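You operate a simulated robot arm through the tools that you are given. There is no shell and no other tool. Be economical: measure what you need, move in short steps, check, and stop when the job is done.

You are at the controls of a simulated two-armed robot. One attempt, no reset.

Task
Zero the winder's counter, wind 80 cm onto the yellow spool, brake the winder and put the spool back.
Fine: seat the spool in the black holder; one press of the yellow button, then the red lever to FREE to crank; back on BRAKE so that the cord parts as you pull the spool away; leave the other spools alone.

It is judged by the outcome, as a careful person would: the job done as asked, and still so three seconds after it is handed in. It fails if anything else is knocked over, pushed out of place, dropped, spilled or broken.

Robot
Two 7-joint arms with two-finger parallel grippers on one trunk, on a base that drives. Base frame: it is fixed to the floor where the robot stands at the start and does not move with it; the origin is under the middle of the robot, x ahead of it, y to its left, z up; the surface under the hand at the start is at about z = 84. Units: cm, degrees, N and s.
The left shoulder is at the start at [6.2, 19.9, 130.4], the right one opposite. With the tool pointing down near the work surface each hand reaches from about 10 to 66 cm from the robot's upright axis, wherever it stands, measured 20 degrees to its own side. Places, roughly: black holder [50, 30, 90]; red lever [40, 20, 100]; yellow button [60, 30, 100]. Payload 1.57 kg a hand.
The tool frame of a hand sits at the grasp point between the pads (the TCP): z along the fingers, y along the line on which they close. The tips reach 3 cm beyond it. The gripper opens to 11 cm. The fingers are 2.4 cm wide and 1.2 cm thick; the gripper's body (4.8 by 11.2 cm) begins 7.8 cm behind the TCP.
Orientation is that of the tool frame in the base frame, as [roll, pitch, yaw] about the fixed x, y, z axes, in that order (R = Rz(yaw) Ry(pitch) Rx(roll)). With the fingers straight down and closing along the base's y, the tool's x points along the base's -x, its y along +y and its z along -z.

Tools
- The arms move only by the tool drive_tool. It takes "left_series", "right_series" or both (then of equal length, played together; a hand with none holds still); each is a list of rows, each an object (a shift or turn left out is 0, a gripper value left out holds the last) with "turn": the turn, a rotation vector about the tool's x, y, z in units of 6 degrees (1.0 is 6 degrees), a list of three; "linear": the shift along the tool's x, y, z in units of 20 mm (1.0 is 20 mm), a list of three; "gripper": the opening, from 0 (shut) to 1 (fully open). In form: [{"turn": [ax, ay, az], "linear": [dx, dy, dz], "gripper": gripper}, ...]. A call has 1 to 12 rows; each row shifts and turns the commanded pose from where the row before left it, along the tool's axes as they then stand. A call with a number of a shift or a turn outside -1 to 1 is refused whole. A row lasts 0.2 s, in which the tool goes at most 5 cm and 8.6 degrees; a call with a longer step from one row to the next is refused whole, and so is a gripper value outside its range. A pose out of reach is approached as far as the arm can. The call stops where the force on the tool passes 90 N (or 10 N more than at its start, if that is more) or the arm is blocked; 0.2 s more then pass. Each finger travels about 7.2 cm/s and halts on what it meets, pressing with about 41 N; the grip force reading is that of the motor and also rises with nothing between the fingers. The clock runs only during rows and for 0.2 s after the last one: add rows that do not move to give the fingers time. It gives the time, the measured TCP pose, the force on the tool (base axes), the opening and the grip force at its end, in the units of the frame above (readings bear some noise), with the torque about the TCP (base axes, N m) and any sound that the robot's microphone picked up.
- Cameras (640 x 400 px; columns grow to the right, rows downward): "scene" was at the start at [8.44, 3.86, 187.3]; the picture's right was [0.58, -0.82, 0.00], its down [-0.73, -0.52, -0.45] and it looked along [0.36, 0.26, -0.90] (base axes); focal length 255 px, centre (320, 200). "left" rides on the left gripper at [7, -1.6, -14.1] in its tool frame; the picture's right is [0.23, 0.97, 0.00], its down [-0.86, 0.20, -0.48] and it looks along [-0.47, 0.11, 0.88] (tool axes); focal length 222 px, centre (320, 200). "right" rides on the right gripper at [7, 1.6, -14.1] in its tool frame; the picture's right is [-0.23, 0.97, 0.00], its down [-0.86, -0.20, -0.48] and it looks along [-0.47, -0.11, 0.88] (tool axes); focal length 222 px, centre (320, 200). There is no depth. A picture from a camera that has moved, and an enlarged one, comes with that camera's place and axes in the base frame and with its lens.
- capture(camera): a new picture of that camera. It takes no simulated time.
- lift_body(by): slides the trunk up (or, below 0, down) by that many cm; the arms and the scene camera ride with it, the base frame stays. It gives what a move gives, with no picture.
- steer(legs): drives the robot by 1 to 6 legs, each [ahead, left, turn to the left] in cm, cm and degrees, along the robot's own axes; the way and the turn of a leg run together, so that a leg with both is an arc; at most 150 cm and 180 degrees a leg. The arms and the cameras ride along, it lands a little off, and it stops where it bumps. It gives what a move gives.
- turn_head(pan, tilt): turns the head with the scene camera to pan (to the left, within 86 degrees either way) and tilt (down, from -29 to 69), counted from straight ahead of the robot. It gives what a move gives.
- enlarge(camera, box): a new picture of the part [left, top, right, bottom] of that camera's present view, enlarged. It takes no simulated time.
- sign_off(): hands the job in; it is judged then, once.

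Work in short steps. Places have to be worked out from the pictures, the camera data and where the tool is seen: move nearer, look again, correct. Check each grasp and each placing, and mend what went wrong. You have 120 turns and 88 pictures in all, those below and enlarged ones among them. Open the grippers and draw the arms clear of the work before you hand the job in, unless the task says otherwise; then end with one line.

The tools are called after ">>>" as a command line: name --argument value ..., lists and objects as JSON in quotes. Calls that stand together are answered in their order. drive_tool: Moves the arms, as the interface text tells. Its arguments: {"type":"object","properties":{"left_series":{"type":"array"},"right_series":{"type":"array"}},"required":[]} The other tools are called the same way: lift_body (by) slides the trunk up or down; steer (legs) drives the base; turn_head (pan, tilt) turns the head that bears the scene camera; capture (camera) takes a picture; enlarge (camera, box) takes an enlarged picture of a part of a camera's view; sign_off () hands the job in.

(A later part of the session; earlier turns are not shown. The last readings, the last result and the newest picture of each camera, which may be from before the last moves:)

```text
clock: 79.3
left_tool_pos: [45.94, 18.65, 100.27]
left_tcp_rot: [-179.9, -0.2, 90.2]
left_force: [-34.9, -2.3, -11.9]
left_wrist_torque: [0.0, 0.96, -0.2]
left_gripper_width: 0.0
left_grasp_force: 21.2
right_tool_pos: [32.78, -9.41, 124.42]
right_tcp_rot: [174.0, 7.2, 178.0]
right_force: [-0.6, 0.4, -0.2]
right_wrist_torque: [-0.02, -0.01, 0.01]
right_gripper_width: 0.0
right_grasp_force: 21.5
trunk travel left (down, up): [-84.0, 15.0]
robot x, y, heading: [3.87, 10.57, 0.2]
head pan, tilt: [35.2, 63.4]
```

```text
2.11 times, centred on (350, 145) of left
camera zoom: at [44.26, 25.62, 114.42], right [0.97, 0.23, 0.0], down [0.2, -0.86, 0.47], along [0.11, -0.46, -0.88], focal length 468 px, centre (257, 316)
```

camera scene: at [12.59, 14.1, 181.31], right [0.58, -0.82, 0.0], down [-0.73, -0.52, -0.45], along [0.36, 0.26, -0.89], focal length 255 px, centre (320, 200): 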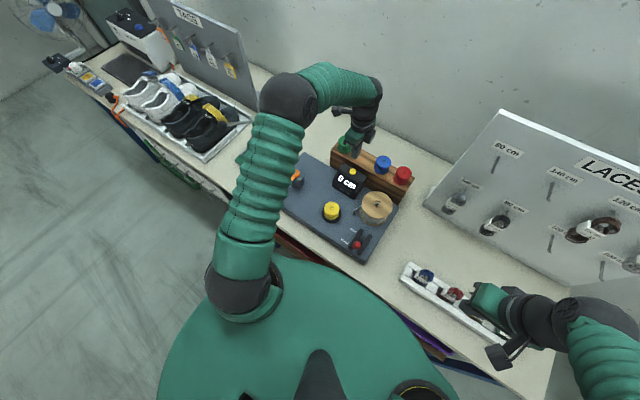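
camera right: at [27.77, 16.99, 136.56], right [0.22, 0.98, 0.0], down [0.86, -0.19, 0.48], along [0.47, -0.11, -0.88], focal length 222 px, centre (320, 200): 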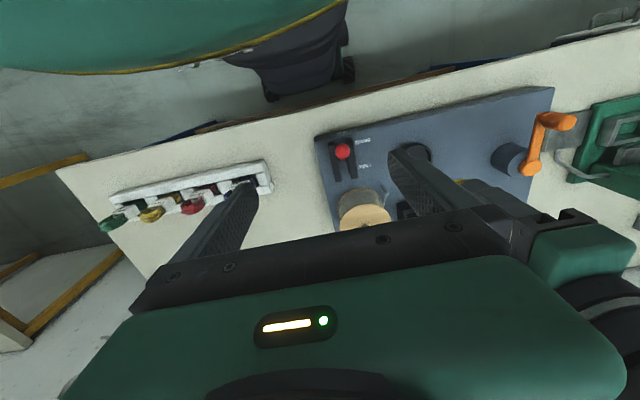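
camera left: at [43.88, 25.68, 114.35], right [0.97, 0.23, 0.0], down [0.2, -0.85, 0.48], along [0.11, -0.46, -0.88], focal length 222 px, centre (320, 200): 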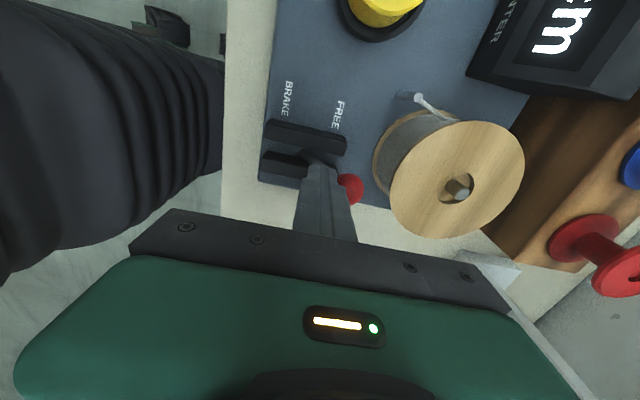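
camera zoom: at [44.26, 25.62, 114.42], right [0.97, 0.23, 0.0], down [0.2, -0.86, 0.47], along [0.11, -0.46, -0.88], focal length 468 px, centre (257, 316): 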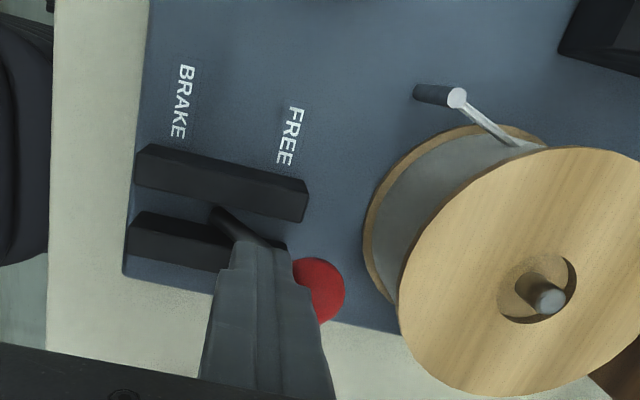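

The lever is hard against the FREE stop (35 N at x=45.9). I'll back off, rise and travel to the crank knob.

>>> drive_tool --left_series '[{"linear": [0, -0.6, 0]}, {"linear": [0, -0.5, 0]}, {"linear": [0, -0.2, -1]}, {"linear": [0, 0, -1]}, {"linear": [0, 0, -1]}, {"linear": [0, 0, -1]}, {"linear": [0, 0, -1]}, {"linear": [0, 0, -1]}, {"linear": [1, 0, 0], "gripper": 0.5}, {"linear": [1, 0, 0]}, {"linear": [1, 0, 0]}, {"linear": [1, 0, 0]}]'

>>> drive_tool --left_series '[{"linear": [1, 0, 0]}, {"linear": [1, 0, 0]}, {"linear": [1, 0, 0]}, {"linear": [1, 0, 0]}, {"linear": [1, 0, 0]}, {"linear": [1, 0, 0]}, {"linear": [1, 0, 0]}, {"linear": [1, 0, 0]}, {"linear": [1, 0, 0]}, {"linear": [1, 0, 0]}, {}]'

>>> capture --camera "left"

>>> capture --camera "scene"

```text
clock: 81.9
left_tool_pos: [44.31, 26.71, 112.13]
left_tcp_rot: [180.0, 0.0, 90.3]
left_force: [-0.1, 0.7, 0.0]
left_wrist_torque: [-0.02, 0.03, 0.02]
left_gripper_width: 5.51
left_grasp_force: 0.1
right_tool_pos: [33.27, -9.29, 124.28]
right_tcp_rot: [173.9, 7.0, 178.0]
right_force: [0.3, 0.7, 0.8]
right_wrist_torque: [-0.02, -0.01, 0.01]
right_gripper_width: 0.0
right_grasp_force: 20.7
trunk travel left (down, up): [-84.0, 15.0]
robot x, y, heading: [4.34, 10.52, 0.0]
head pan, tilt: [35.2, 63.4]
```

```text
clock: 84.3
left_tool_pos: [44.18, 46.81, 112.1]
left_tcp_rot: [179.9, 0.1, 90.3]
left_force: [0.0, -0.2, 0.5]
left_wrist_torque: [0.0, 0.01, 0.0]
left_gripper_width: 5.5
left_grasp_force: 0.0
right_tool_pos: [33.4, -9.07, 124.27]
right_tcp_rot: [174.1, 7.0, 178.0]
right_force: [0.1, -0.3, -0.9]
right_wrist_torque: [-0.02, -0.01, 0.03]
right_gripper_width: 0.0
right_grasp_force: 21.3
trunk travel left (down, up): [-84.0, 15.0]
robot x, y, heading: [4.21, 10.33, -0.0]
head pan, tilt: [35.2, 63.4]
```

```text
31 pictures are left
camera left: at [42.47, 53.82, 126.31], right [0.97, 0.23, 0.0], down [0.2, -0.85, 0.48], along [0.11, -0.47, -0.88], focal length 222 px, centre (320, 200)
```

left: 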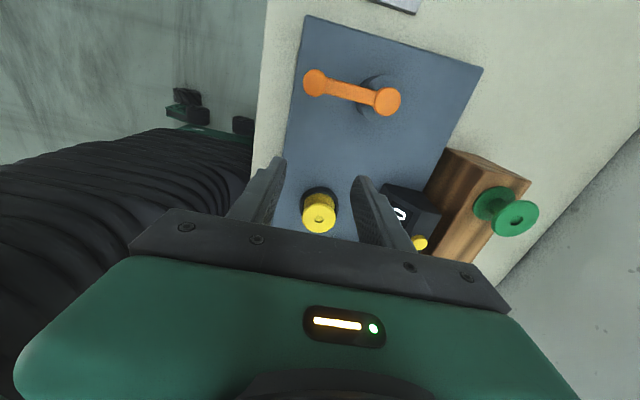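

```text
30 pictures are left
camera scene: at [12.57, 14.28, 181.31], right [0.58, -0.82, 0.0], down [-0.73, -0.52, -0.45], along [0.36, 0.26, -0.9], focal length 255 px, centre (320, 200)
```

scene: 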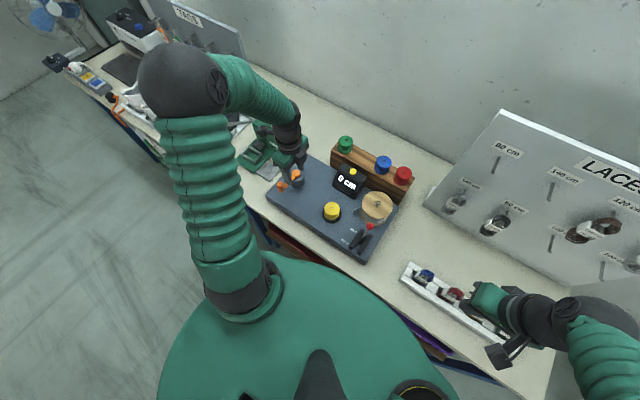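

Lever stays at FREE. I'll zoom on the crank to fix its geometry.

>>> enlarge --camera "left" --box '[270, 40, 430, 140]'

>>> enlarge --camera "scene" --box '[255, 150, 335, 210]'

```text
4.00 times, centred on (350, 90) of left
camera zoom: at [42.47, 53.82, 126.31], right [0.97, 0.23, 0.0], down [0.2, -0.85, 0.48], along [0.11, -0.47, -0.88], focal length 888 px, centre (200, 640)
```

zoom: 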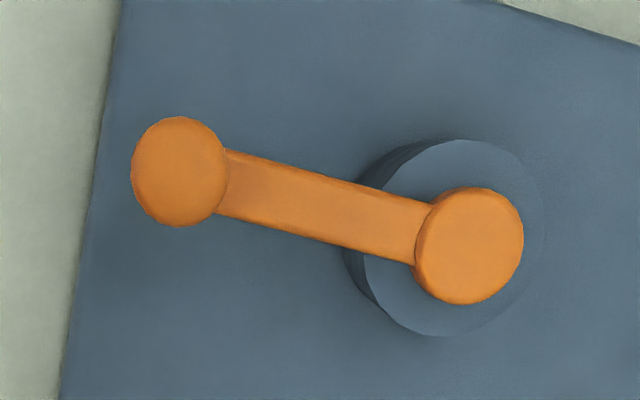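

```text
6.67 times, centred on (295, 180) of scene
camera zoom: at [12.57, 14.28, 181.31], right [0.58, -0.82, 0.0], down [-0.73, -0.52, -0.45], along [0.36, 0.26, -0.9], focal length 1701 px, centre (487, 333)
```

zoom: 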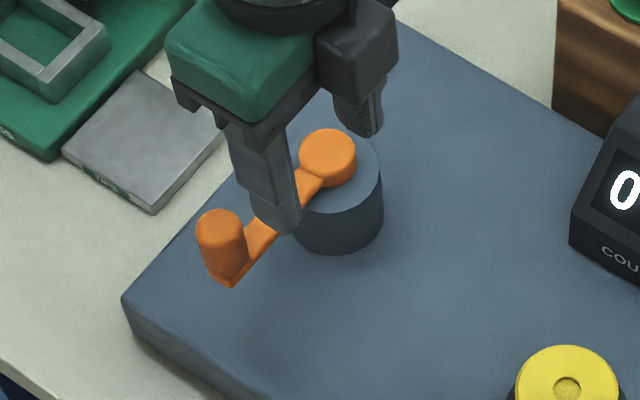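

Knob is at (42.0, 53.35) with its top at ≈101 and 2.4 cm across. The hub is at (50.9, 53.2), so the radius is ≈8.9. I'll go above the knob and descend to TCP z≈100.4.

>>> drive_tool --left_series '[{"linear": [0.8, -0.27, 0]}, {"linear": [0.8, -0.27, 0]}, {"linear": [0.8, -0.28, 0]}, {"linear": [0.87, -0.28, 0]}, {"linear": [0, 0, 1]}, {"linear": [0, 0, 1]}, {"linear": [0, 0, 1]}, {"linear": [0, 0, 1]}, {"linear": [0, 0, 1]}, {}]'

>>> enlarge --camera "left" --box '[220, 90, 420, 240]'

>>> enlarge --camera "scene" --box '[255, 150, 335, 210]'

```text
clock: 86.5
left_tool_pos: [41.97, 53.31, 102.23]
left_tcp_rot: [179.8, 0.0, 90.3]
left_force: [0.8, 0.0, -0.8]
left_wrist_torque: [0.01, 0.0, 0.0]
left_gripper_width: 5.5
left_grasp_force: 0.1
right_tool_pos: [33.47, -9.13, 124.25]
right_tcp_rot: [174.0, 7.0, 178.0]
right_force: [0.0, 0.1, -0.3]
right_wrist_torque: [-0.01, -0.03, 0.02]
right_gripper_width: 0.01
right_grasp_force: 21.2
trunk travel left (down, up): [-84.0, 15.0]
robot x, y, heading: [4.35, 10.06, 0.2]
head pan, tilt: [35.2, 63.4]
```

```text
2.67 times, centred on (320, 165) of left
camera zoom: at [40.17, 60.4, 116.28], right [0.97, 0.23, 0.0], down [0.2, -0.85, 0.48], along [0.11, -0.47, -0.88], focal length 592 px, centre (320, 293)
```

zoom: 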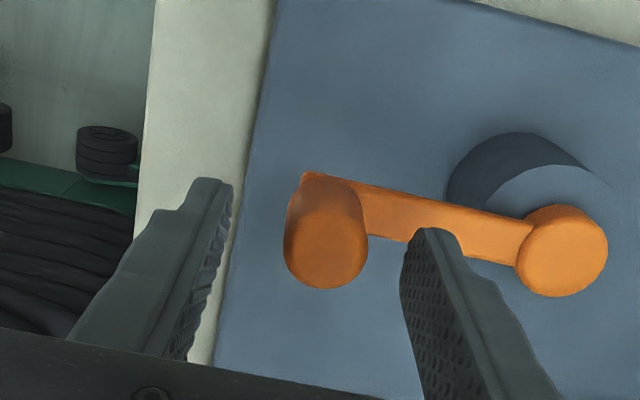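

```text
6.67 times, centred on (295, 180) of scene
camera zoom: at [12.58, 14.33, 181.31], right [0.58, -0.82, 0.0], down [-0.73, -0.52, -0.45], along [0.36, 0.26, -0.9], focal length 1701 px, centre (487, 333)
```

zoom: 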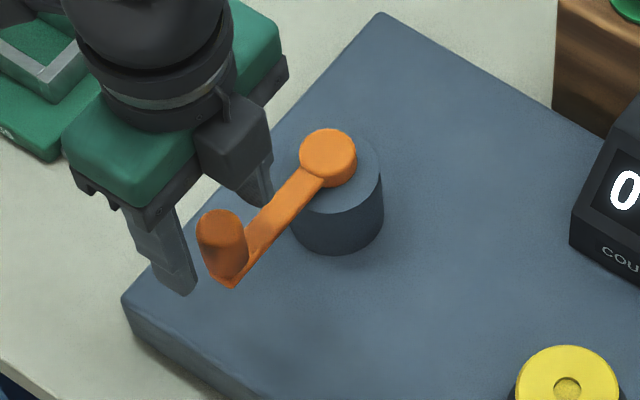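

Aligned. I'll descend the last 1.8 cm and close on the knob.

>>> drive_tool --left_series '[{"linear": [0.08, 0, 0.5]}, {"linear": [0, 0, 0.4]}, {"gripper": 0.35}, {"gripper": 0.2}, {"gripper": 0.15}, {"gripper": 0.15}, {}]'

>>> enlarge --camera "left" --box '[220, 90, 420, 240]'

```text
clock: 88.1
left_tool_pos: [42.19, 53.44, 100.44]
left_tcp_rot: [179.9, 0.0, 90.3]
left_force: [8.9, 1.4, 1.9]
left_wrist_torque: [0.06, -0.32, 0.13]
left_gripper_width: 2.5
left_grasp_force: 36.2
right_tool_pos: [33.62, -9.1, 124.25]
right_tcp_rot: [174.0, 6.9, 177.9]
right_force: [0.4, 0.0, -0.7]
right_wrist_torque: [0.0, -0.01, 0.02]
right_gripper_width: 0.0
right_grasp_force: 21.4
trunk travel left (down, up): [-84.0, 15.0]
robot x, y, heading: [4.05, 10.59, 0.3]
head pan, tilt: [35.2, 63.4]
```

```text
2.67 times, centred on (320, 165) of left
camera zoom: at [40.36, 60.55, 114.51], right [0.97, 0.23, 0.0], down [0.2, -0.85, 0.48], along [0.11, -0.47, -0.88], focal length 592 px, centre (320, 293)
```

zoom: 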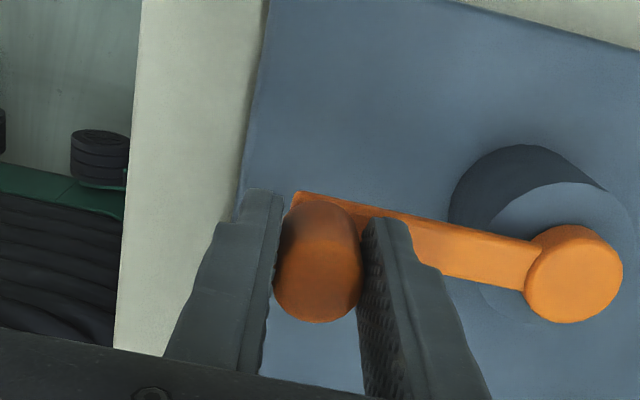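

Knob gripped (2.5 cm). I'll test an arc of 60° clockwise (seen from above), watching the force and counter.

>>> drive_tool --left_series '[{"linear": [0.915, 0.096, 0]}, {"linear": [0.875, 0.284, 0]}, {"linear": [0.797, 0.46, 0]}, {"linear": [0.683, 0.616, 0]}, {"linear": [0.541, 0.744, 0]}, {}]'

>>> enlarge --camera "scene" --box '[250, 130, 410, 250]'

```text
clock: 89.5
left_tool_pos: [45.8, 61.93, 100.45]
left_tcp_rot: [179.8, 0.0, 90.6]
left_force: [-17.7, 21.8, -0.6]
left_wrist_torque: [0.74, 0.66, -0.28]
left_gripper_width: 2.5
left_grasp_force: 36.2
right_tool_pos: [33.05, -8.69, 124.48]
right_tcp_rot: [174.2, 7.1, 178.1]
right_force: [0.5, -1.3, -0.7]
right_wrist_torque: [0.01, -0.03, 0.02]
right_gripper_width: 0.0
right_grasp_force: 21.4
trunk travel left (down, up): [-84.0, 15.0]
robot x, y, heading: [3.75, 10.67, 0.2]
head pan, tilt: [35.2, 63.4]
```

```text
3.33 times, centred on (330, 190) of scene
camera zoom: at [12.0, 15.45, 181.31], right [0.58, -0.82, 0.01], down [-0.73, -0.52, -0.44], along [0.37, 0.25, -0.9], focal length 850 px, centre (287, 233)
```

zoom: 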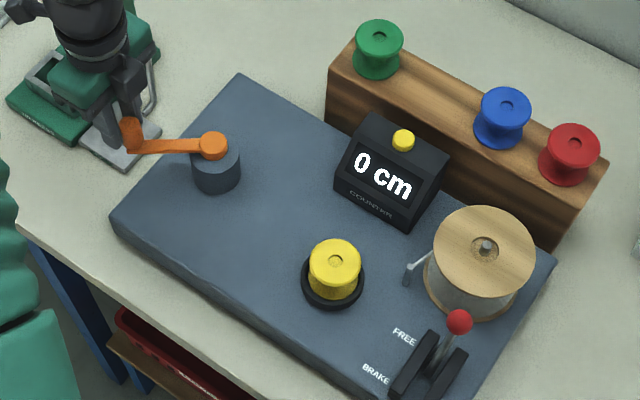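

The crank turned and the counter is still 0, with a 28 N outward pull. I'll check whether the knob is still centred in the grip.

>>> enlarge --camera "left" --box '[220, 90, 420, 240]'

```text
2.67 times, centred on (320, 165) of left
camera zoom: at [44.03, 68.9, 114.55], right [0.97, 0.24, 0.0], down [0.21, -0.85, 0.48], along [0.12, -0.46, -0.88], focal length 592 px, centre (320, 293)
```

zoom: 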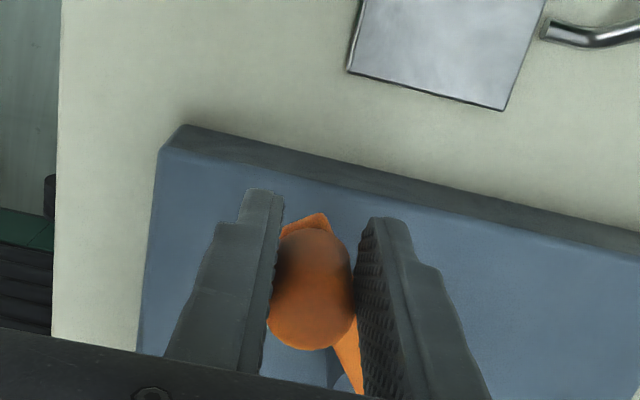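

The knob slipped ~0.8 cm along the pads, and my circle centre was off. The better hub is ≈(51.1, 53.9) with R≈8.9. I'll continue clockwise to 180° with the correction blended in.

>>> drive_tool --left_series '[{"linear": [0.95, 0.95, 0]}, {"linear": [0.193, 0.91, 0]}, {"linear": [0, 0.93, 0]}, {"linear": [-0.193, 0.91, 0]}, {"linear": [-0.379, 0.85, 0]}, {"linear": [-0.547, 0.752, 0]}, {"linear": [-0.691, 0.623, 0]}, {"linear": [-0.806, 0.465, 0]}, {"linear": [-0.885, 0.287, 0]}, {"linear": [-0.925, 0.097, 0]}]'

>>> enlarge --camera "scene" --box '[250, 130, 410, 250]'

```text
clock: 91.7
left_tool_pos: [60.39, 54.56, 100.42]
left_tcp_rot: [179.8, 0.0, 90.3]
left_force: [13.6, 6.3, 1.7]
left_wrist_torque: [-0.08, 0.15, -0.31]
left_gripper_width: 2.54
left_grasp_force: 37.0
right_tool_pos: [33.63, -9.14, 124.27]
right_tcp_rot: [174.0, 6.8, 177.9]
right_force: [0.1, 0.3, -0.1]
right_wrist_torque: [-0.01, -0.01, 0.01]
right_gripper_width: 0.0
right_grasp_force: 21.1
trunk travel left (down, up): [-84.0, 15.0]
robot x, y, heading: [3.72, 10.6, -0.2]
head pan, tilt: [35.2, 63.4]
```

```text
3.33 times, centred on (330, 190) of scene
camera zoom: at [13.17, 14.47, 181.28], right [0.58, -0.82, 0.0], down [-0.73, -0.52, -0.44], along [0.36, 0.26, -0.9], focal length 850 px, centre (287, 233)
```

zoom: 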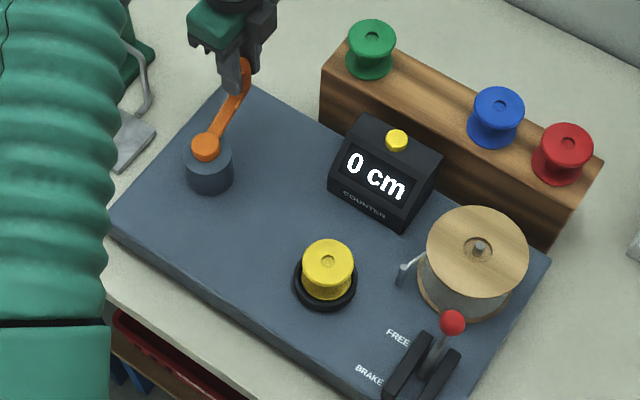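

Half a turn done and the counter still shows 0. I'll complete the full turn before judging the direction, with R adjusted to 9.1.

>>> drive_tool --left_series '[{"linear": [-0.946, 0, 0]}, {"linear": [-0.905, -0.293, 0]}, {"linear": [-0.824, -0.475, 0]}, {"linear": [-0.706, -0.637, 0]}, {"linear": [-0.559, -0.769, 0]}, {"linear": [-0.387, -0.869, 0]}, {"linear": [-0.197, -0.93, 0]}, {"linear": [0, -0.951, 0]}, {"linear": [0.197, -0.93, 0]}, {"linear": [0.387, -0.869, 0]}, {"linear": [0.559, -0.769, 0]}, {"linear": [0.706, -0.637, 0]}]'

>>> enlarge --camera "scene" --box '[250, 130, 410, 250]'

```text
clock: 94.3
left_tool_pos: [43.79, 49.49, 100.5]
left_tcp_rot: [179.8, 0.1, 90.4]
left_force: [11.1, 7.7, -0.8]
left_wrist_torque: [0.39, -0.2, 0.22]
left_gripper_width: 2.63
left_grasp_force: 4.9
right_tool_pos: [33.47, -8.94, 124.31]
right_tcp_rot: [174.0, 6.9, 177.9]
right_force: [0.3, 0.2, -0.3]
right_wrist_torque: [-0.02, -0.04, -0.06]
right_gripper_width: 0.0
right_grasp_force: 21.3
trunk travel left (down, up): [-84.0, 15.0]
robot x, y, heading: [4.03, 10.54, 0.1]
head pan, tilt: [35.2, 63.4]
```

```text
3.33 times, centred on (330, 190) of scene
camera zoom: at [12.82, 14.72, 181.28], right [0.58, -0.82, 0.0], down [-0.73, -0.52, -0.44], along [0.36, 0.25, -0.9], focal length 850 px, centre (287, 233)
```

zoom: 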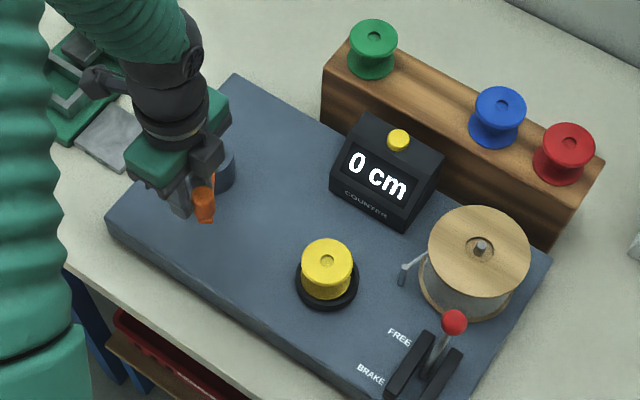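

The counter still reads 0 after ~320°, and the grip reading dropped, so the knob may be slipping. Checking the left camera.

>>> enlarge --camera "left" --box '[220, 90, 420, 240]'

>>> enlarge --camera "scene" --box '[315, 180, 375, 225]'

```text
2.67 times, centred on (320, 165) of left
camera zoom: at [42.03, 56.47, 114.44], right [0.97, 0.23, 0.0], down [0.2, -0.85, 0.48], along [0.11, -0.47, -0.88], focal length 592 px, centre (320, 293)
```

zoom: 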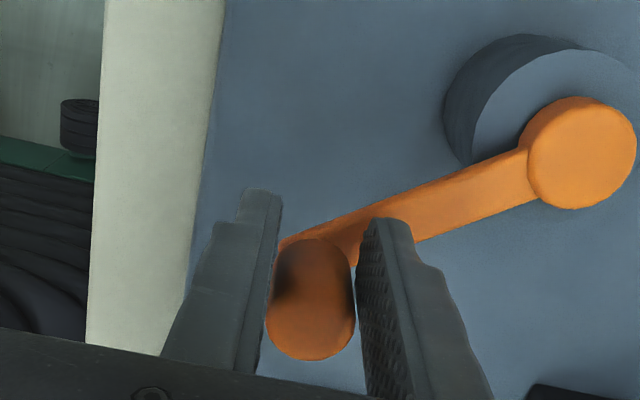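

```text
8.89 times, centred on (345, 202) of scene
camera zoom: at [12.82, 14.72, 181.28], right [0.58, -0.82, 0.0], down [-0.73, -0.52, -0.44], along [0.36, 0.25, -0.9], focal length 2268 px, centre (98, 178)
```

zoom: 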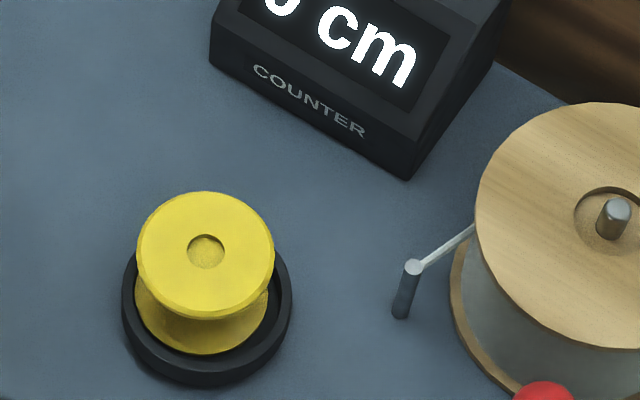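

The knob had slid ~0.9 cm along the pads. Clockwise gives no count, so I'll re-grip centred on the knob and turn counter-clockwise half a turn.

>>> drive_tool --left_series '[{"gripper": 0.3}, {"linear": [-0.4, 0, 0], "gripper": 0.32}, {"gripper": 0.2}, {"gripper": 0.1}, {"gripper": 0.1}]'

>>> drive_tool --left_series '[{"linear": [-0.706, 0.637, 0]}, {"linear": [-0.559, 0.769, 0]}, {"linear": [-0.387, 0.869, 0]}, {"linear": [-0.197, 0.93, 0]}, {"linear": [0, 0.951, 0]}, {"linear": [0.197, 0.93, 0]}, {"linear": [0.387, 0.869, 0]}, {"linear": [0.559, 0.769, 0]}, {"linear": [0.706, 0.637, 0]}, {"linear": [0.824, 0.475, 0]}, {"linear": [0.905, 0.293, 0]}, {"linear": [0.946, 0.099, 0]}]'

>>> enlarge --camera "scene" --box '[250, 130, 410, 250]'

```text
clock: 95.5
left_tool_pos: [43.77, 48.51, 100.5]
left_tcp_rot: [179.8, 0.1, 90.3]
left_force: [2.6, -0.4, 3.8]
left_wrist_torque: [-0.48, -0.1, -0.13]
left_gripper_width: 2.51
left_grasp_force: 36.8
right_tool_pos: [33.49, -9.2, 124.35]
right_tcp_rot: [174.0, 6.9, 178.0]
right_force: [0.6, 1.1, -0.1]
right_wrist_torque: [0.04, -0.02, 0.0]
right_gripper_width: 0.01
right_grasp_force: 21.4
trunk travel left (down, up): [-84.0, 15.0]
robot x, y, heading: [4.09, 10.23, -0.2]
head pan, tilt: [35.2, 63.4]
```

```text
clock: 98.1
left_tool_pos: [60.33, 53.76, 100.68]
left_tcp_rot: [179.6, -0.1, 90.3]
left_force: [10.8, -1.6, 7.4]
left_wrist_torque: [0.28, 0.43, 0.17]
left_gripper_width: 2.34
left_grasp_force: 35.6
right_tool_pos: [33.48, -9.16, 124.21]
right_tcp_rot: [174.0, 6.8, 177.9]
right_force: [-0.6, -0.6, 1.0]
right_wrist_torque: [0.0, 0.0, 0.01]
right_gripper_width: 0.02
right_grasp_force: 21.7
trunk travel left (down, up): [-84.0, 15.0]
robot x, y, heading: [4.13, 10.47, -0.0]
head pan, tilt: [35.2, 63.4]
```

```text
3.33 times, centred on (330, 190) of scene
camera zoom: at [12.83, 14.21, 181.32], right [0.58, -0.82, 0.0], down [-0.73, -0.52, -0.45], along [0.36, 0.26, -0.9], focal length 850 px, centre (287, 233)
```

zoom: 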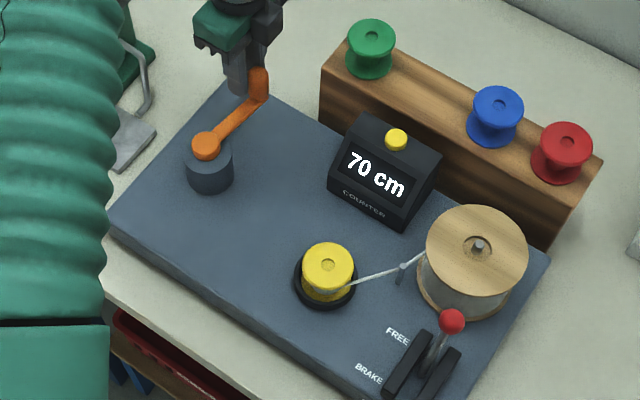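

Counter-clockwise works: it reads 70 cm and the cord is on the spool, at about 2° per cm. I'll advance just 6° and re-read.

>>> drive_tool --left_series '[{"linear": [0.238, -0.006, 0]}, {"linear": [0.238, -0.019, 0]}, {}, {}]'

>>> enlarge --camera "scene" --box '[270, 130, 370, 220]'

```text
clock: 99.1
left_tool_pos: [60.03, 54.78, 100.41]
left_tcp_rot: [179.9, 0.0, 90.4]
left_force: [0.5, 0.0, 0.6]
left_wrist_torque: [0.02, -0.01, -0.03]
left_gripper_width: 1.1
left_grasp_force: 0.1
right_tool_pos: [33.59, -9.27, 124.36]
right_tcp_rot: [173.9, 6.8, 178.0]
right_force: [-0.9, -0.4, 0.0]
right_wrist_torque: [-0.02, -0.01, 0.01]
right_gripper_width: 0.0
right_grasp_force: 21.3
trunk travel left (down, up): [-84.0, 15.0]
robot x, y, heading: [4.45, 10.69, 0.1]
head pan, tilt: [35.2, 63.4]
```

```text
4.44 times, centred on (320, 175) of scene
camera zoom: at [12.81, 14.22, 181.29], right [0.58, -0.82, 0.0], down [-0.73, -0.52, -0.44], along [0.36, 0.26, -0.9], focal length 1134 px, centre (320, 311)
```

zoom: 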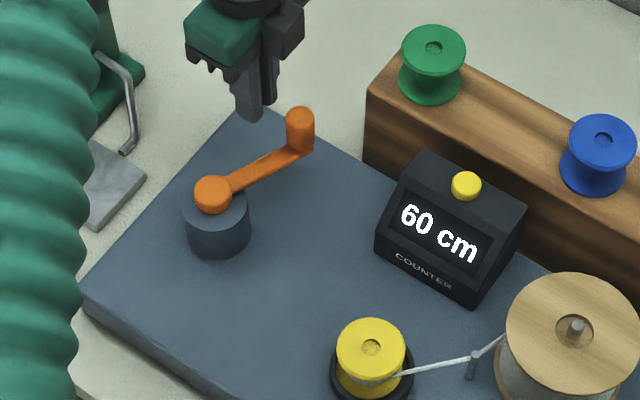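

The knob squeezed out of the grip and the crank sits back at 60 cm (knob ≈ (59, 49.6)). I'll switch to pushing it with closed fingertips from its −y side: up, over and down.

>>> drive_tool --left_series '[{"linear": [0, 0, -1], "gripper": 0}, {"linear": [0, 0, -1]}, {"linear": [0, 0, -1]}, {"linear": [-1, 0, 0]}, {"linear": [-1, 0, 0]}, {"linear": [-1, -0.2, 0]}, {"linear": [-1, -0.15, 0]}, {"linear": [-0.4, 0, 0]}, {}]'

>>> enlarge --camera "left" --box '[190, 20, 450, 240]'

```text
clock: 101.1
left_tool_pos: [59.26, 46.01, 106.54]
left_tcp_rot: [179.8, 0.0, 90.3]
left_force: [-0.7, 0.2, 0.2]
left_wrist_torque: [0.0, 0.0, 0.02]
left_gripper_width: 0.04
left_grasp_force: 21.6
right_tool_pos: [33.35, -9.07, 124.33]
right_tcp_rot: [174.0, 6.9, 178.0]
right_force: [-0.2, 1.0, 0.4]
right_wrist_torque: [0.0, 0.03, 0.03]
right_gripper_width: 0.0
right_grasp_force: 21.1
trunk travel left (down, up): [-84.0, 15.0]
robot x, y, heading: [4.04, 10.75, -0.3]
head pan, tilt: [35.2, 63.4]
```

```text
1.82 times, centred on (320, 130) of left
camera zoom: at [57.66, 53.01, 120.51], right [0.97, 0.23, 0.0], down [0.2, -0.85, 0.48], along [0.11, -0.47, -0.88], focal length 404 px, centre (320, 327)
```

zoom: 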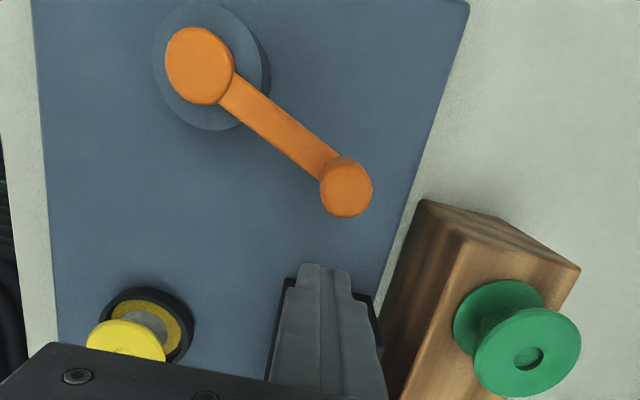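

The knob is at (59.5, 49.9). I'll lower the closed fingertips behind it and push +y until it's about where 70 cm was shown.

>>> drive_tool --left_series '[{"linear": [0, 0.1, 1]}, {"linear": [0, 0, 1]}, {"linear": [0, 0, 1.0]}, {"linear": [0.35, 0.05, 0.05]}, {"linear": [0.35, 0.05, 0]}, {"linear": [0.35, 0.05, 0]}, {"linear": [0.35, 0.05, 0]}, {"linear": [0.35, 0.05, 0]}, {"linear": [0.35, 0, 0]}, {"linear": [0.35, 0, 0]}, {"linear": [0.2, 0, 0]}, {}]'

>>> enlarge --camera "scene" --box '[270, 130, 370, 220]'

```text
clock: 103.7
left_tool_pos: [60.05, 51.33, 100.37]
left_tcp_rot: [179.8, 0.0, 90.3]
left_force: [0.4, 0.3, -0.6]
left_wrist_torque: [0.01, 0.04, -0.03]
left_gripper_width: 0.01
left_grasp_force: 21.1
right_tool_pos: [33.41, -9.15, 124.29]
right_tcp_rot: [173.9, 7.0, 177.9]
right_force: [0.1, -0.7, 0.5]
right_wrist_torque: [-0.02, -0.03, 0.01]
right_gripper_width: 0.0
right_grasp_force: 21.6
trunk travel left (down, up): [-84.0, 15.0]
robot x, y, heading: [3.78, 10.53, 0.0]
head pan, tilt: [35.2, 63.4]
```

```text
4.44 times, centred on (320, 175) of scene
camera zoom: at [12.67, 14.27, 181.3], right [0.58, -0.82, 0.0], down [-0.73, -0.52, -0.45], along [0.36, 0.26, -0.9], focal length 1134 px, centre (320, 311)
```

zoom: 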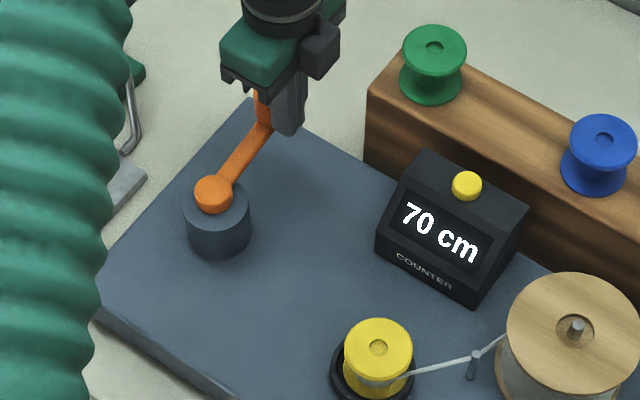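

It reads 70 cm with the crank under control. Pushing another 1.4 cm (~9°, ≈4–5 cm of cord).

>>> drive_tool --left_series '[{"linear": [0.25, 0, 0]}, {"linear": [0.25, 0, 0]}, {"linear": [0.2, 0, 0]}, {}]'

>>> enlarge --camera "scene" --box '[270, 130, 370, 220]'

```text
clock: 104.7
left_tool_pos: [60.17, 52.77, 100.43]
left_tcp_rot: [179.9, -0.1, 90.3]
left_force: [0.0, -0.4, 0.2]
left_wrist_torque: [0.0, 0.03, -0.02]
left_gripper_width: 0.01
left_grasp_force: 21.5
right_tool_pos: [33.42, -9.12, 124.3]
right_tcp_rot: [174.0, 7.1, 178.1]
right_force: [0.3, -0.7, 0.4]
right_wrist_torque: [0.01, -0.02, 0.01]
right_gripper_width: 0.0
right_grasp_force: 20.9
trunk travel left (down, up): [-84.0, 15.0]
robot x, y, heading: [4.15, 10.45, -0.2]
head pan, tilt: [35.2, 63.4]
```

```text
4.44 times, centred on (320, 175) of scene
camera zoom: at [12.68, 14.28, 181.3], right [0.58, -0.82, 0.0], down [-0.73, -0.52, -0.45], along [0.36, 0.26, -0.9], focal length 1134 px, centre (320, 311)
```

zoom: 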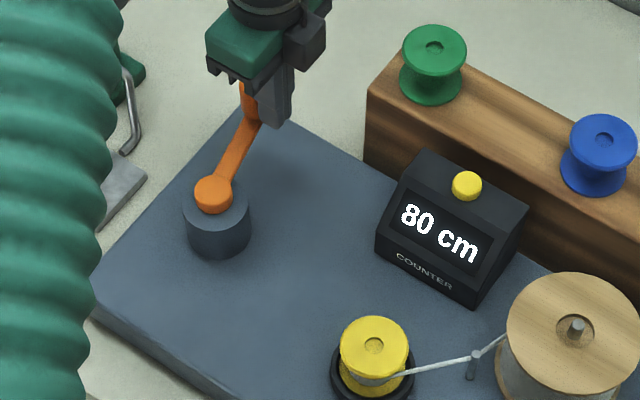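

It reads 80 cm. I'll back the fingers off, rise and travel to the lever with the gripper open 4.4 cm, so one finger fits between the ball and the reel.

>>> drive_tool --left_series '[{"linear": [-0.4, 0, 0]}, {"linear": [0, 0, -1]}, {"linear": [0, 0, -1]}, {"linear": [0, 0, -1]}, {"linear": [0, 0, -1]}, {"linear": [0, 0, -1]}, {"linear": [0, 0, -1]}, {"linear": [-0.97, -0.37, 0], "gripper": 0.4}, {"linear": [-0.97, -0.37, 0]}, {"linear": [-0.97, -0.37, 0]}, {"linear": [-0.97, -0.37, 0]}, {"linear": [-0.97, -0.37, 0]}]'

>>> drive_tool --left_series '[{"linear": [-0.97, -0.37, 0]}, {"linear": [-0.97, -0.37, 0]}, {"linear": [-0.97, -0.37, 0]}, {"linear": [-0.97, -0.37, 0]}, {"linear": [-0.97, -0.37, 0]}, {"linear": [-0.97, -0.37, 0]}, {"linear": [-0.97, -0.37, 0]}, {"linear": [-0.97, -0.37, 0]}, {"linear": [-0.97, -0.37, 0]}, {"linear": [-0.97, -0.37, 0]}, {"linear": [-0.97, -0.37, 0]}, {"linear": [-0.6, -0.37, 0]}]'

>>> drive_tool --left_series '[{"linear": [0, 0, 1]}, {"linear": [0, 0, 1]}, {}]'

>>> enlarge --camera "left" --box '[200, 60, 520, 240]'

```text
clock: 107.3
left_tool_pos: [56.4, 42.08, 112.46]
left_tcp_rot: [179.7, 0.1, 90.3]
left_force: [0.6, -1.1, -0.2]
left_wrist_torque: [0.0, -0.01, -0.01]
left_gripper_width: 4.4
left_grasp_force: 0.1
right_tool_pos: [33.45, -9.17, 124.31]
right_tcp_rot: [173.9, 6.9, 178.0]
right_force: [0.1, 0.1, 0.1]
right_wrist_torque: [0.04, -0.02, 0.01]
right_gripper_width: 0.0
right_grasp_force: 21.2
trunk travel left (down, up): [-84.0, 15.0]
robot x, y, heading: [4.45, 10.84, 0.4]
head pan, tilt: [35.2, 63.4]
```

```text
clock: 109.9
left_tool_pos: [47.64, 19.4, 112.52]
left_tcp_rot: [179.7, 0.0, 90.2]
left_force: [1.2, 0.5, -0.4]
left_wrist_torque: [0.0, 0.01, -0.02]
left_gripper_width: 4.41
left_grasp_force: 0.0
right_tool_pos: [33.43, -9.45, 124.31]
right_tcp_rot: [173.9, 7.0, 178.0]
right_force: [0.1, 0.9, -0.1]
right_wrist_torque: [-0.03, 0.02, 0.01]
right_gripper_width: 0.02
right_grasp_force: 20.9
trunk travel left (down, up): [-84.0, 15.0]
robot x, y, heading: [3.98, 10.31, 0.0]
head pan, tilt: [35.2, 63.4]
```

```text
clock: 110.7
left_tool_pos: [47.64, 19.37, 108.45]
left_tcp_rot: [179.8, 0.0, 90.3]
left_force: [0.5, 1.1, -0.1]
left_wrist_torque: [0.0, 0.01, -0.01]
left_gripper_width: 4.4
left_grasp_force: 0.1
right_tool_pos: [33.44, -9.3, 124.17]
right_tcp_rot: [173.8, 6.9, 177.9]
right_force: [-1.1, -0.9, -1.2]
right_wrist_torque: [0.01, 0.0, 0.0]
right_gripper_width: 0.02
right_grasp_force: 21.5
trunk travel left (down, up): [-84.0, 15.0]
robot x, y, heading: [4.11, 10.24, 0.0]
head pan, tilt: [35.2, 63.4]
```

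```text
2.00 times, centred on (360, 150) of left
camera zoom: at [45.85, 26.49, 122.44], right [0.97, 0.23, 0.0], down [0.2, -0.85, 0.48], along [0.11, -0.46, -0.88], focal length 444 px, centre (240, 300)
```

zoom: 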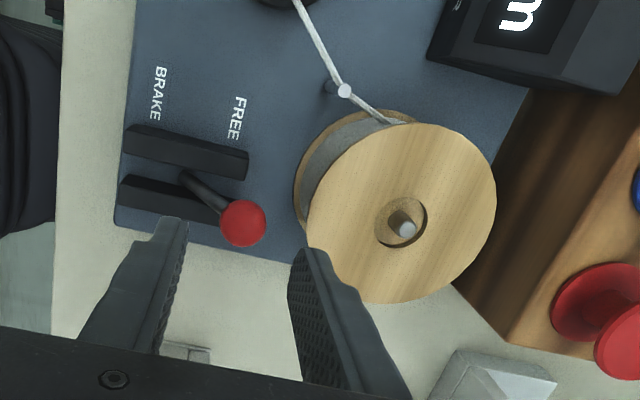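

The ball is at (47.8, 18.7) and the reel edge at x≈51.9, so the finger fits. I'll shift −y 1.1, descend to TCP 100.6 and then draw the lever back slowly.

>>> drive_tool --left_series '[{"linear": [-0.5, 0, 0.9]}, {"linear": [0, 0, 1]}, {"linear": [0, 0, 1]}, {"linear": [0, 0, 1]}, {}]'

>>> drive_tool --left_series '[{"linear": [0, -0.4, 0]}, {"linear": [0, -0.4, 0]}, {"linear": [0, -0.4, 0]}, {"linear": [0, -0.4, 0]}, {"linear": [0, -0.4, 0]}, {"linear": [0, -0.4, 0]}, {"linear": [0, -0.4, 0]}, {"linear": [0, -0.4, 0]}, {"linear": [0, -0.4, 0]}, {"linear": [0, -0.4, 0]}, {"linear": [0, -0.3, 0]}]'

```text
clock: 111.9
left_tool_pos: [47.73, 18.46, 100.47]
left_tcp_rot: [180.0, 0.1, 90.3]
left_force: [0.2, 0.5, -0.6]
left_wrist_torque: [0.05, 0.01, -0.02]
left_gripper_width: 4.39
left_grasp_force: 0.0
right_tool_pos: [33.54, -9.26, 124.21]
right_tcp_rot: [174.0, 6.9, 177.9]
right_force: [-0.1, -0.4, 0.2]
right_wrist_torque: [0.01, 0.01, 0.0]
right_gripper_width: 0.0
right_grasp_force: 21.0
trunk travel left (down, up): [-84.0, 15.0]
robot x, y, heading: [4.42, 10.54, -0.3]
head pan, tilt: [35.2, 63.4]
```

```text
clock: 114.3
left_tool_pos: [39.07, 18.48, 100.65]
left_tcp_rot: [179.7, 0.0, 90.3]
left_force: [0.2, 0.2, -0.5]
left_wrist_torque: [-0.02, 0.0, 0.0]
left_gripper_width: 4.4
left_grasp_force: 0.0
right_tool_pos: [33.44, -9.29, 124.28]
right_tcp_rot: [173.9, 7.0, 177.9]
right_force: [0.4, 0.7, -0.1]
right_wrist_torque: [0.01, 0.0, 0.02]
right_gripper_width: 0.01
right_grasp_force: 21.3
trunk travel left (down, up): [-84.0, 15.0]
robot x, y, heading: [3.96, 10.63, -0.1]
head pan, tilt: [35.2, 63.4]
```

Free so far. I'll continue until the BRAKE stop is felt.

>>> drive_tool --left_series '[{"linear": [0, -0.25, 0]}, {"linear": [0, -0.25, 0]}]'

>>> drive_tool --left_series '[{"linear": [0, -0.2, 0]}, {"linear": [0, -0.2, 0]}]'

>>> enlarge --camera "left" --box '[200, 60, 520, 240]'

```text
clock: 114.9
left_tool_pos: [38.33, 18.42, 100.51]
left_tcp_rot: [179.8, 0.2, 90.4]
left_force: [9.9, 1.3, 2.8]
left_wrist_torque: [-0.02, -0.3, 0.05]
left_gripper_width: 5.19
left_grasp_force: 4.3
right_tool_pos: [33.61, -9.2, 124.23]
right_tcp_rot: [173.9, 6.8, 177.9]
right_force: [0.4, 0.3, 0.1]
right_wrist_torque: [-0.02, 0.02, -0.02]
right_gripper_width: 0.0
right_grasp_force: 21.6
trunk travel left (down, up): [-84.0, 15.0]
robot x, y, heading: [4.34, 10.31, -0.1]
head pan, tilt: [35.2, 63.4]
```

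```text
clock: 115.5
left_tool_pos: [37.9, 18.46, 100.53]
left_tcp_rot: [179.8, 0.1, 90.3]
left_force: [21.0, 1.7, 4.1]
left_wrist_torque: [0.29, -0.74, 0.11]
left_gripper_width: 6.27
left_grasp_force: 10.6
right_tool_pos: [33.88, -9.19, 124.14]
right_tcp_rot: [173.9, 6.8, 178.1]
right_force: [0.5, -0.1, 0.8]
right_wrist_torque: [0.02, -0.03, -0.01]
right_gripper_width: 0.0
right_grasp_force: 21.4
trunk travel left (down, up): [-84.0, 15.0]
robot x, y, heading: [3.9, 10.4, -0.3]
head pan, tilt: [35.2, 63.4]
```

```text
2.00 times, centred on (360, 150) of left
camera zoom: at [35.99, 25.45, 114.58], right [0.97, 0.23, 0.0], down [0.2, -0.85, 0.48], along [0.11, -0.47, -0.88], focal length 444 px, centre (240, 300)
```

zoom: 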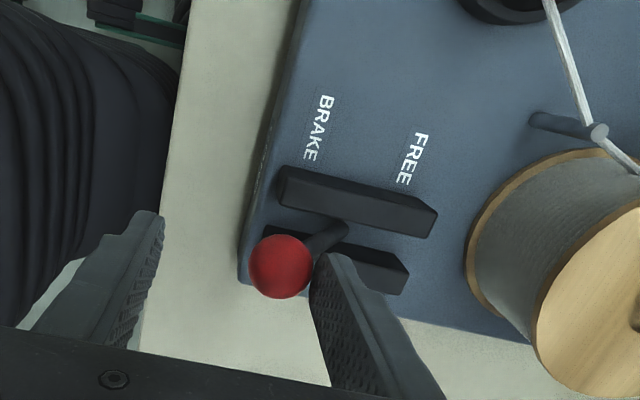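

The lever is firmly at BRAKE (21 N). I'll back off, rise and go over the spool with the gripper opened.

>>> drive_tool --left_series '[{"linear": [0, 0.5, 0]}, {"linear": [0, 0, -1]}, {"linear": [0, 0, -1]}, {"linear": [0, 0, -1]}, {"linear": [0, 0, -1]}, {"linear": [0, 0, -1], "gripper": 0.75}, {"linear": [1, 0.55, 0]}, {"linear": [1, 0.55, 0]}, {"linear": [1, 0.55, 0]}, {"linear": [1, 0.55, 0]}, {"linear": [1, 0.55, 0]}, {"linear": [1, 0.55, 0]}]'

>>> drive_tool --left_series '[{"linear": [1, 0.55, 0]}, {"linear": [0.45, 0.3, 0.4]}, {"linear": [0, 0, 1]}, {"linear": [0, 0, 1]}, {"linear": [0, 0, 1]}, {}]'

>>> capture --camera "left"

```text
clock: 118.1
left_tool_pos: [44.89, 30.61, 110.6]
left_tcp_rot: [179.9, -0.1, 90.3]
left_force: [-0.1, 0.4, 0.2]
left_wrist_torque: [0.01, 0.0, 0.0]
left_gripper_width: 8.25
left_grasp_force: 0.1
right_tool_pos: [33.47, -9.11, 124.23]
right_tcp_rot: [174.0, 6.9, 177.9]
right_force: [-0.3, 0.1, -0.3]
right_wrist_torque: [0.0, -0.01, 0.01]
right_gripper_width: 0.0
right_grasp_force: 21.1
trunk travel left (down, up): [-84.0, 15.0]
robot x, y, heading: [3.95, 10.79, 0.1]
head pan, tilt: [35.2, 63.4]
```

```text
clock: 119.5
left_tool_pos: [46.56, 33.4, 103.82]
left_tcp_rot: [179.6, 0.0, 90.2]
left_force: [-0.1, 0.2, -0.2]
left_wrist_torque: [-0.02, 0.0, 0.0]
left_gripper_width: 8.26
left_grasp_force: 0.0
right_tool_pos: [33.34, -9.19, 124.27]
right_tcp_rot: [173.9, 6.9, 178.0]
right_force: [0.3, -0.7, 0.0]
right_wrist_torque: [-0.01, 0.01, -0.02]
right_gripper_width: 0.02
right_grasp_force: 20.9
trunk travel left (down, up): [-84.0, 15.0]
robot x, y, heading: [4.11, 10.26, 0.2]
head pan, tilt: [35.2, 63.4]
```

```text
11 pictures are left
camera left: at [44.68, 40.53, 117.88], right [0.97, 0.23, 0.0], down [0.2, -0.85, 0.48], along [0.11, -0.47, -0.88], focal length 222 px, centre (320, 200)
```

left: 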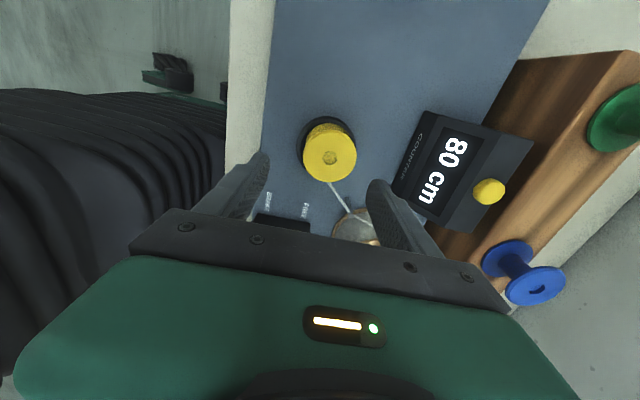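

Counter still 80. The spool is at (47.3, 33.5), so I'll shift +x 0.7, descend to TCP 95.6 and grip the top flange.

>>> drive_tool --left_series '[{"linear": [0.05, 0.35, 0.5]}, {"linear": [0, 0, 1]}, {"linear": [0, 0, 1]}, {"linear": [0, 0, 1]}, {"linear": [0, 0, 0.6]}, {}]'

>>> drive_tool --left_series '[{"gripper": 0.6}, {"gripper": 0.45}, {"gripper": 0.35}, {"gripper": 0.35}, {}]'

```text
clock: 120.9
left_tool_pos: [47.12, 33.59, 95.59]
left_tcp_rot: [179.8, -0.1, 90.3]
left_force: [-0.3, -0.1, 0.6]
left_wrist_torque: [-0.03, -0.02, 0.01]
left_gripper_width: 8.27
left_grasp_force: 0.0
right_tool_pos: [33.21, -9.21, 124.27]
right_tcp_rot: [174.0, 7.0, 177.9]
right_force: [0.6, 0.7, -0.2]
right_wrist_torque: [0.0, -0.02, 0.02]
right_gripper_width: 0.0
right_grasp_force: 21.3
trunk travel left (down, up): [-84.0, 15.0]
robot x, y, heading: [4.05, 10.74, -0.2]
head pan, tilt: [35.2, 63.4]
```

```text
clock: 122.1
left_tool_pos: [47.23, 33.52, 95.57]
left_tcp_rot: [179.9, 0.0, 90.2]
left_force: [-0.4, 0.3, -0.1]
left_wrist_torque: [-0.01, 0.12, -0.01]
left_gripper_width: 5.65
left_grasp_force: 41.6
right_tool_pos: [33.45, -9.19, 124.21]
right_tcp_rot: [173.9, 6.9, 178.0]
right_force: [-0.4, -0.6, -0.3]
right_wrist_torque: [-0.01, -0.01, 0.0]
right_gripper_width: 0.0
right_grasp_force: 21.6
trunk travel left (down, up): [-84.0, 15.0]
robot x, y, heading: [3.74, 10.52, -0.0]
head pan, tilt: [35.2, 63.4]
```

Gripped at 5.65 cm. Lifting straight up; the cord should part against the brake.

>>> drive_tool --left_series '[{"linear": [0, 0, -0.4]}, {"linear": [0, 0, -0.6]}, {"linear": [0, 0, -0.8]}, {"linear": [0, 0, -1]}, {"linear": [0, 0, -1]}, {"linear": [0, 0, -1]}, {"linear": [0, 0, -1]}, {"linear": [0, 0, -1]}, {"linear": [0, 0, -1]}, {"linear": [0, 0, -1]}, {}]'

>>> enlarge --camera "scene" --box '[250, 120, 410, 250]'

```text
clock: 124.5
left_tool_pos: [47.02, 33.52, 113.15]
left_tcp_rot: [179.9, 0.0, 90.3]
left_force: [0.4, 0.1, -0.2]
left_wrist_torque: [-0.02, 0.0, 0.02]
left_gripper_width: 5.64
left_grasp_force: 41.3
right_tool_pos: [33.42, -9.11, 124.2]
right_tcp_rot: [173.9, 6.9, 178.1]
right_force: [0.8, 0.6, -0.4]
right_wrist_torque: [-0.02, -0.01, 0.02]
right_gripper_width: 0.0
right_grasp_force: 21.3
trunk travel left (down, up): [-84.0, 15.0]
robot x, y, heading: [4.3, 10.3, -0.2]
head pan, tilt: [35.2, 63.4]
```

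```text
3.08 times, centred on (330, 185) of scene
camera zoom: at [12.62, 14.14, 181.31], right [0.58, -0.82, 0.0], down [-0.73, -0.52, -0.45], along [0.36, 0.26, -0.9], focal length 785 px, centre (289, 246)
```

zoom: 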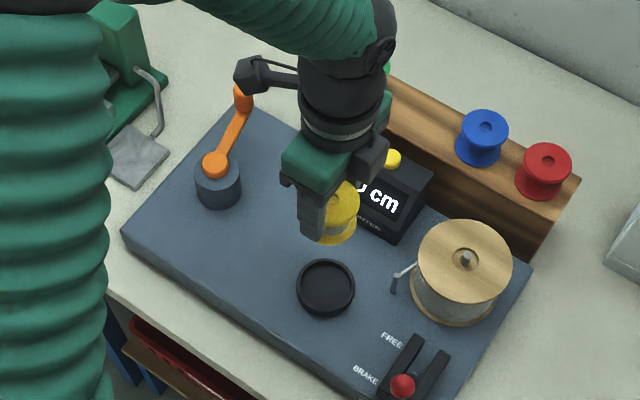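

The spool is up with the cord parted, and the lever is on BRAKE. To return it without straightening the arm again I'll drive the base 2.5 cm ahead (about 4–5 cm of clearance to the shelf).

>>> steer --legs '[[2.5, 0, 0]]'

```text
clock: 125.3
left_tool_pos: [48.99, 33.42, 113.46]
left_tcp_rot: [179.5, 0.0, 90.3]
left_force: [-1.1, 0.4, -0.5]
left_wrist_torque: [-0.03, 0.01, 0.0]
left_gripper_width: 5.65
left_grasp_force: 41.3
right_tool_pos: [35.23, -9.21, 124.41]
right_tcp_rot: [173.9, 7.4, 177.9]
right_force: [-1.0, -0.9, -0.2]
right_wrist_torque: [-0.02, 0.0, 0.03]
right_gripper_width: 0.02
right_grasp_force: 21.4
trunk travel left (down, up): [-84.0, 15.0]
robot x, y, heading: [6.9, 10.64, 0.1]
head pan, tilt: [35.2, 63.4]
```

Now at x≈49. I'll carry the spool toward the rack at z≈113.

>>> drive_tool --left_series '[{"linear": [0.09, 1, 0]}, {"linear": [0.09, 1, 0]}, {"linear": [0.09, 1, 0]}, {"linear": [0.09, 1, 0]}, {"linear": [0.09, 1, 0]}, {"linear": [0.09, 1, 0]}, {"linear": [0.09, 1, 0]}, {"linear": [0.09, 1, 0]}, {"linear": [0.09, 1, 0]}, {"linear": [0.09, 1, 0]}, {}, {}]'

```text
clock: 127.9
left_tool_pos: [69.46, 35.3, 113.35]
left_tcp_rot: [179.8, 0.0, 90.4]
left_force: [0.0, -0.6, -0.2]
left_wrist_torque: [0.0, 0.0, -0.01]
left_gripper_width: 5.68
left_grasp_force: 41.4
right_tool_pos: [35.87, -9.2, 124.35]
right_tcp_rot: [174.0, 7.0, 177.9]
right_force: [1.0, 0.5, 0.4]
right_wrist_torque: [-0.01, 0.01, 0.01]
right_gripper_width: 0.0
right_grasp_force: 20.9
trunk travel left (down, up): [-84.0, 15.0]
robot x, y, heading: [6.93, 10.33, 0.1]
head pan, tilt: [35.2, 63.4]
```

At x=69.5, y=35.3. Next +2.35 cm in x, then down to about 105 and look.

>>> drive_tool --left_series '[{"linear": [-0.05, 0.6, 0]}, {"linear": [0, 0.58, 0]}, {"linear": [0, 0, 1]}, {"linear": [0, 0, 1]}, {"linear": [0, 0, 1]}, {"linear": [0, 0, 1]}, {}]'

>>> capture --camera "left"

>>> enlarge --camera "scene" --box '[290, 110, 390, 210]'

```text
clock: 129.5
left_tool_pos: [71.83, 35.33, 105.32]
left_tcp_rot: [179.9, -0.2, 90.2]
left_force: [-0.8, 0.0, -0.6]
left_wrist_torque: [-0.01, -0.01, 0.02]
left_gripper_width: 5.68
left_grasp_force: 41.2
right_tool_pos: [35.9, -9.13, 124.34]
right_tcp_rot: [173.9, 7.1, 177.8]
right_force: [0.8, -0.4, 0.4]
right_wrist_torque: [0.01, -0.01, -0.01]
right_gripper_width: 0.01
right_grasp_force: 21.2
trunk travel left (down, up): [-84.0, 15.0]
robot x, y, heading: [6.69, 10.66, -0.2]
head pan, tilt: [35.2, 63.4]
```

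```text
9 pictures are left
camera left: at [70.09, 42.3, 119.4], right [0.97, 0.23, 0.0], down [0.2, -0.85, 0.48], along [0.11, -0.47, -0.88], focal length 222 px, centre (320, 200)
```

left: 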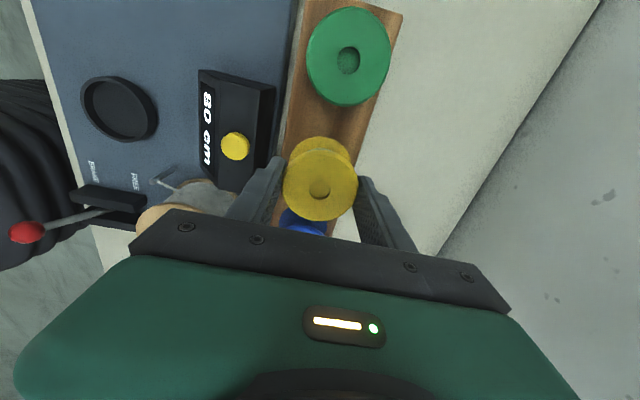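

```text
4.00 times, centred on (340, 160) of scene
camera zoom: at [15.28, 14.15, 181.3], right [0.58, -0.82, 0.0], down [-0.73, -0.52, -0.45], along [0.36, 0.26, -0.9], focal length 1020 px, centre (240, 360)
```

zoom: 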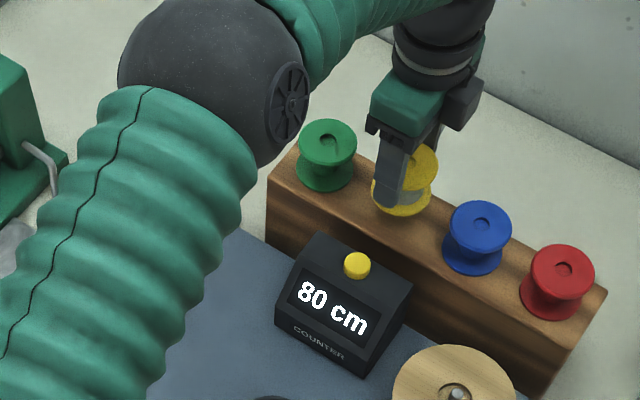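

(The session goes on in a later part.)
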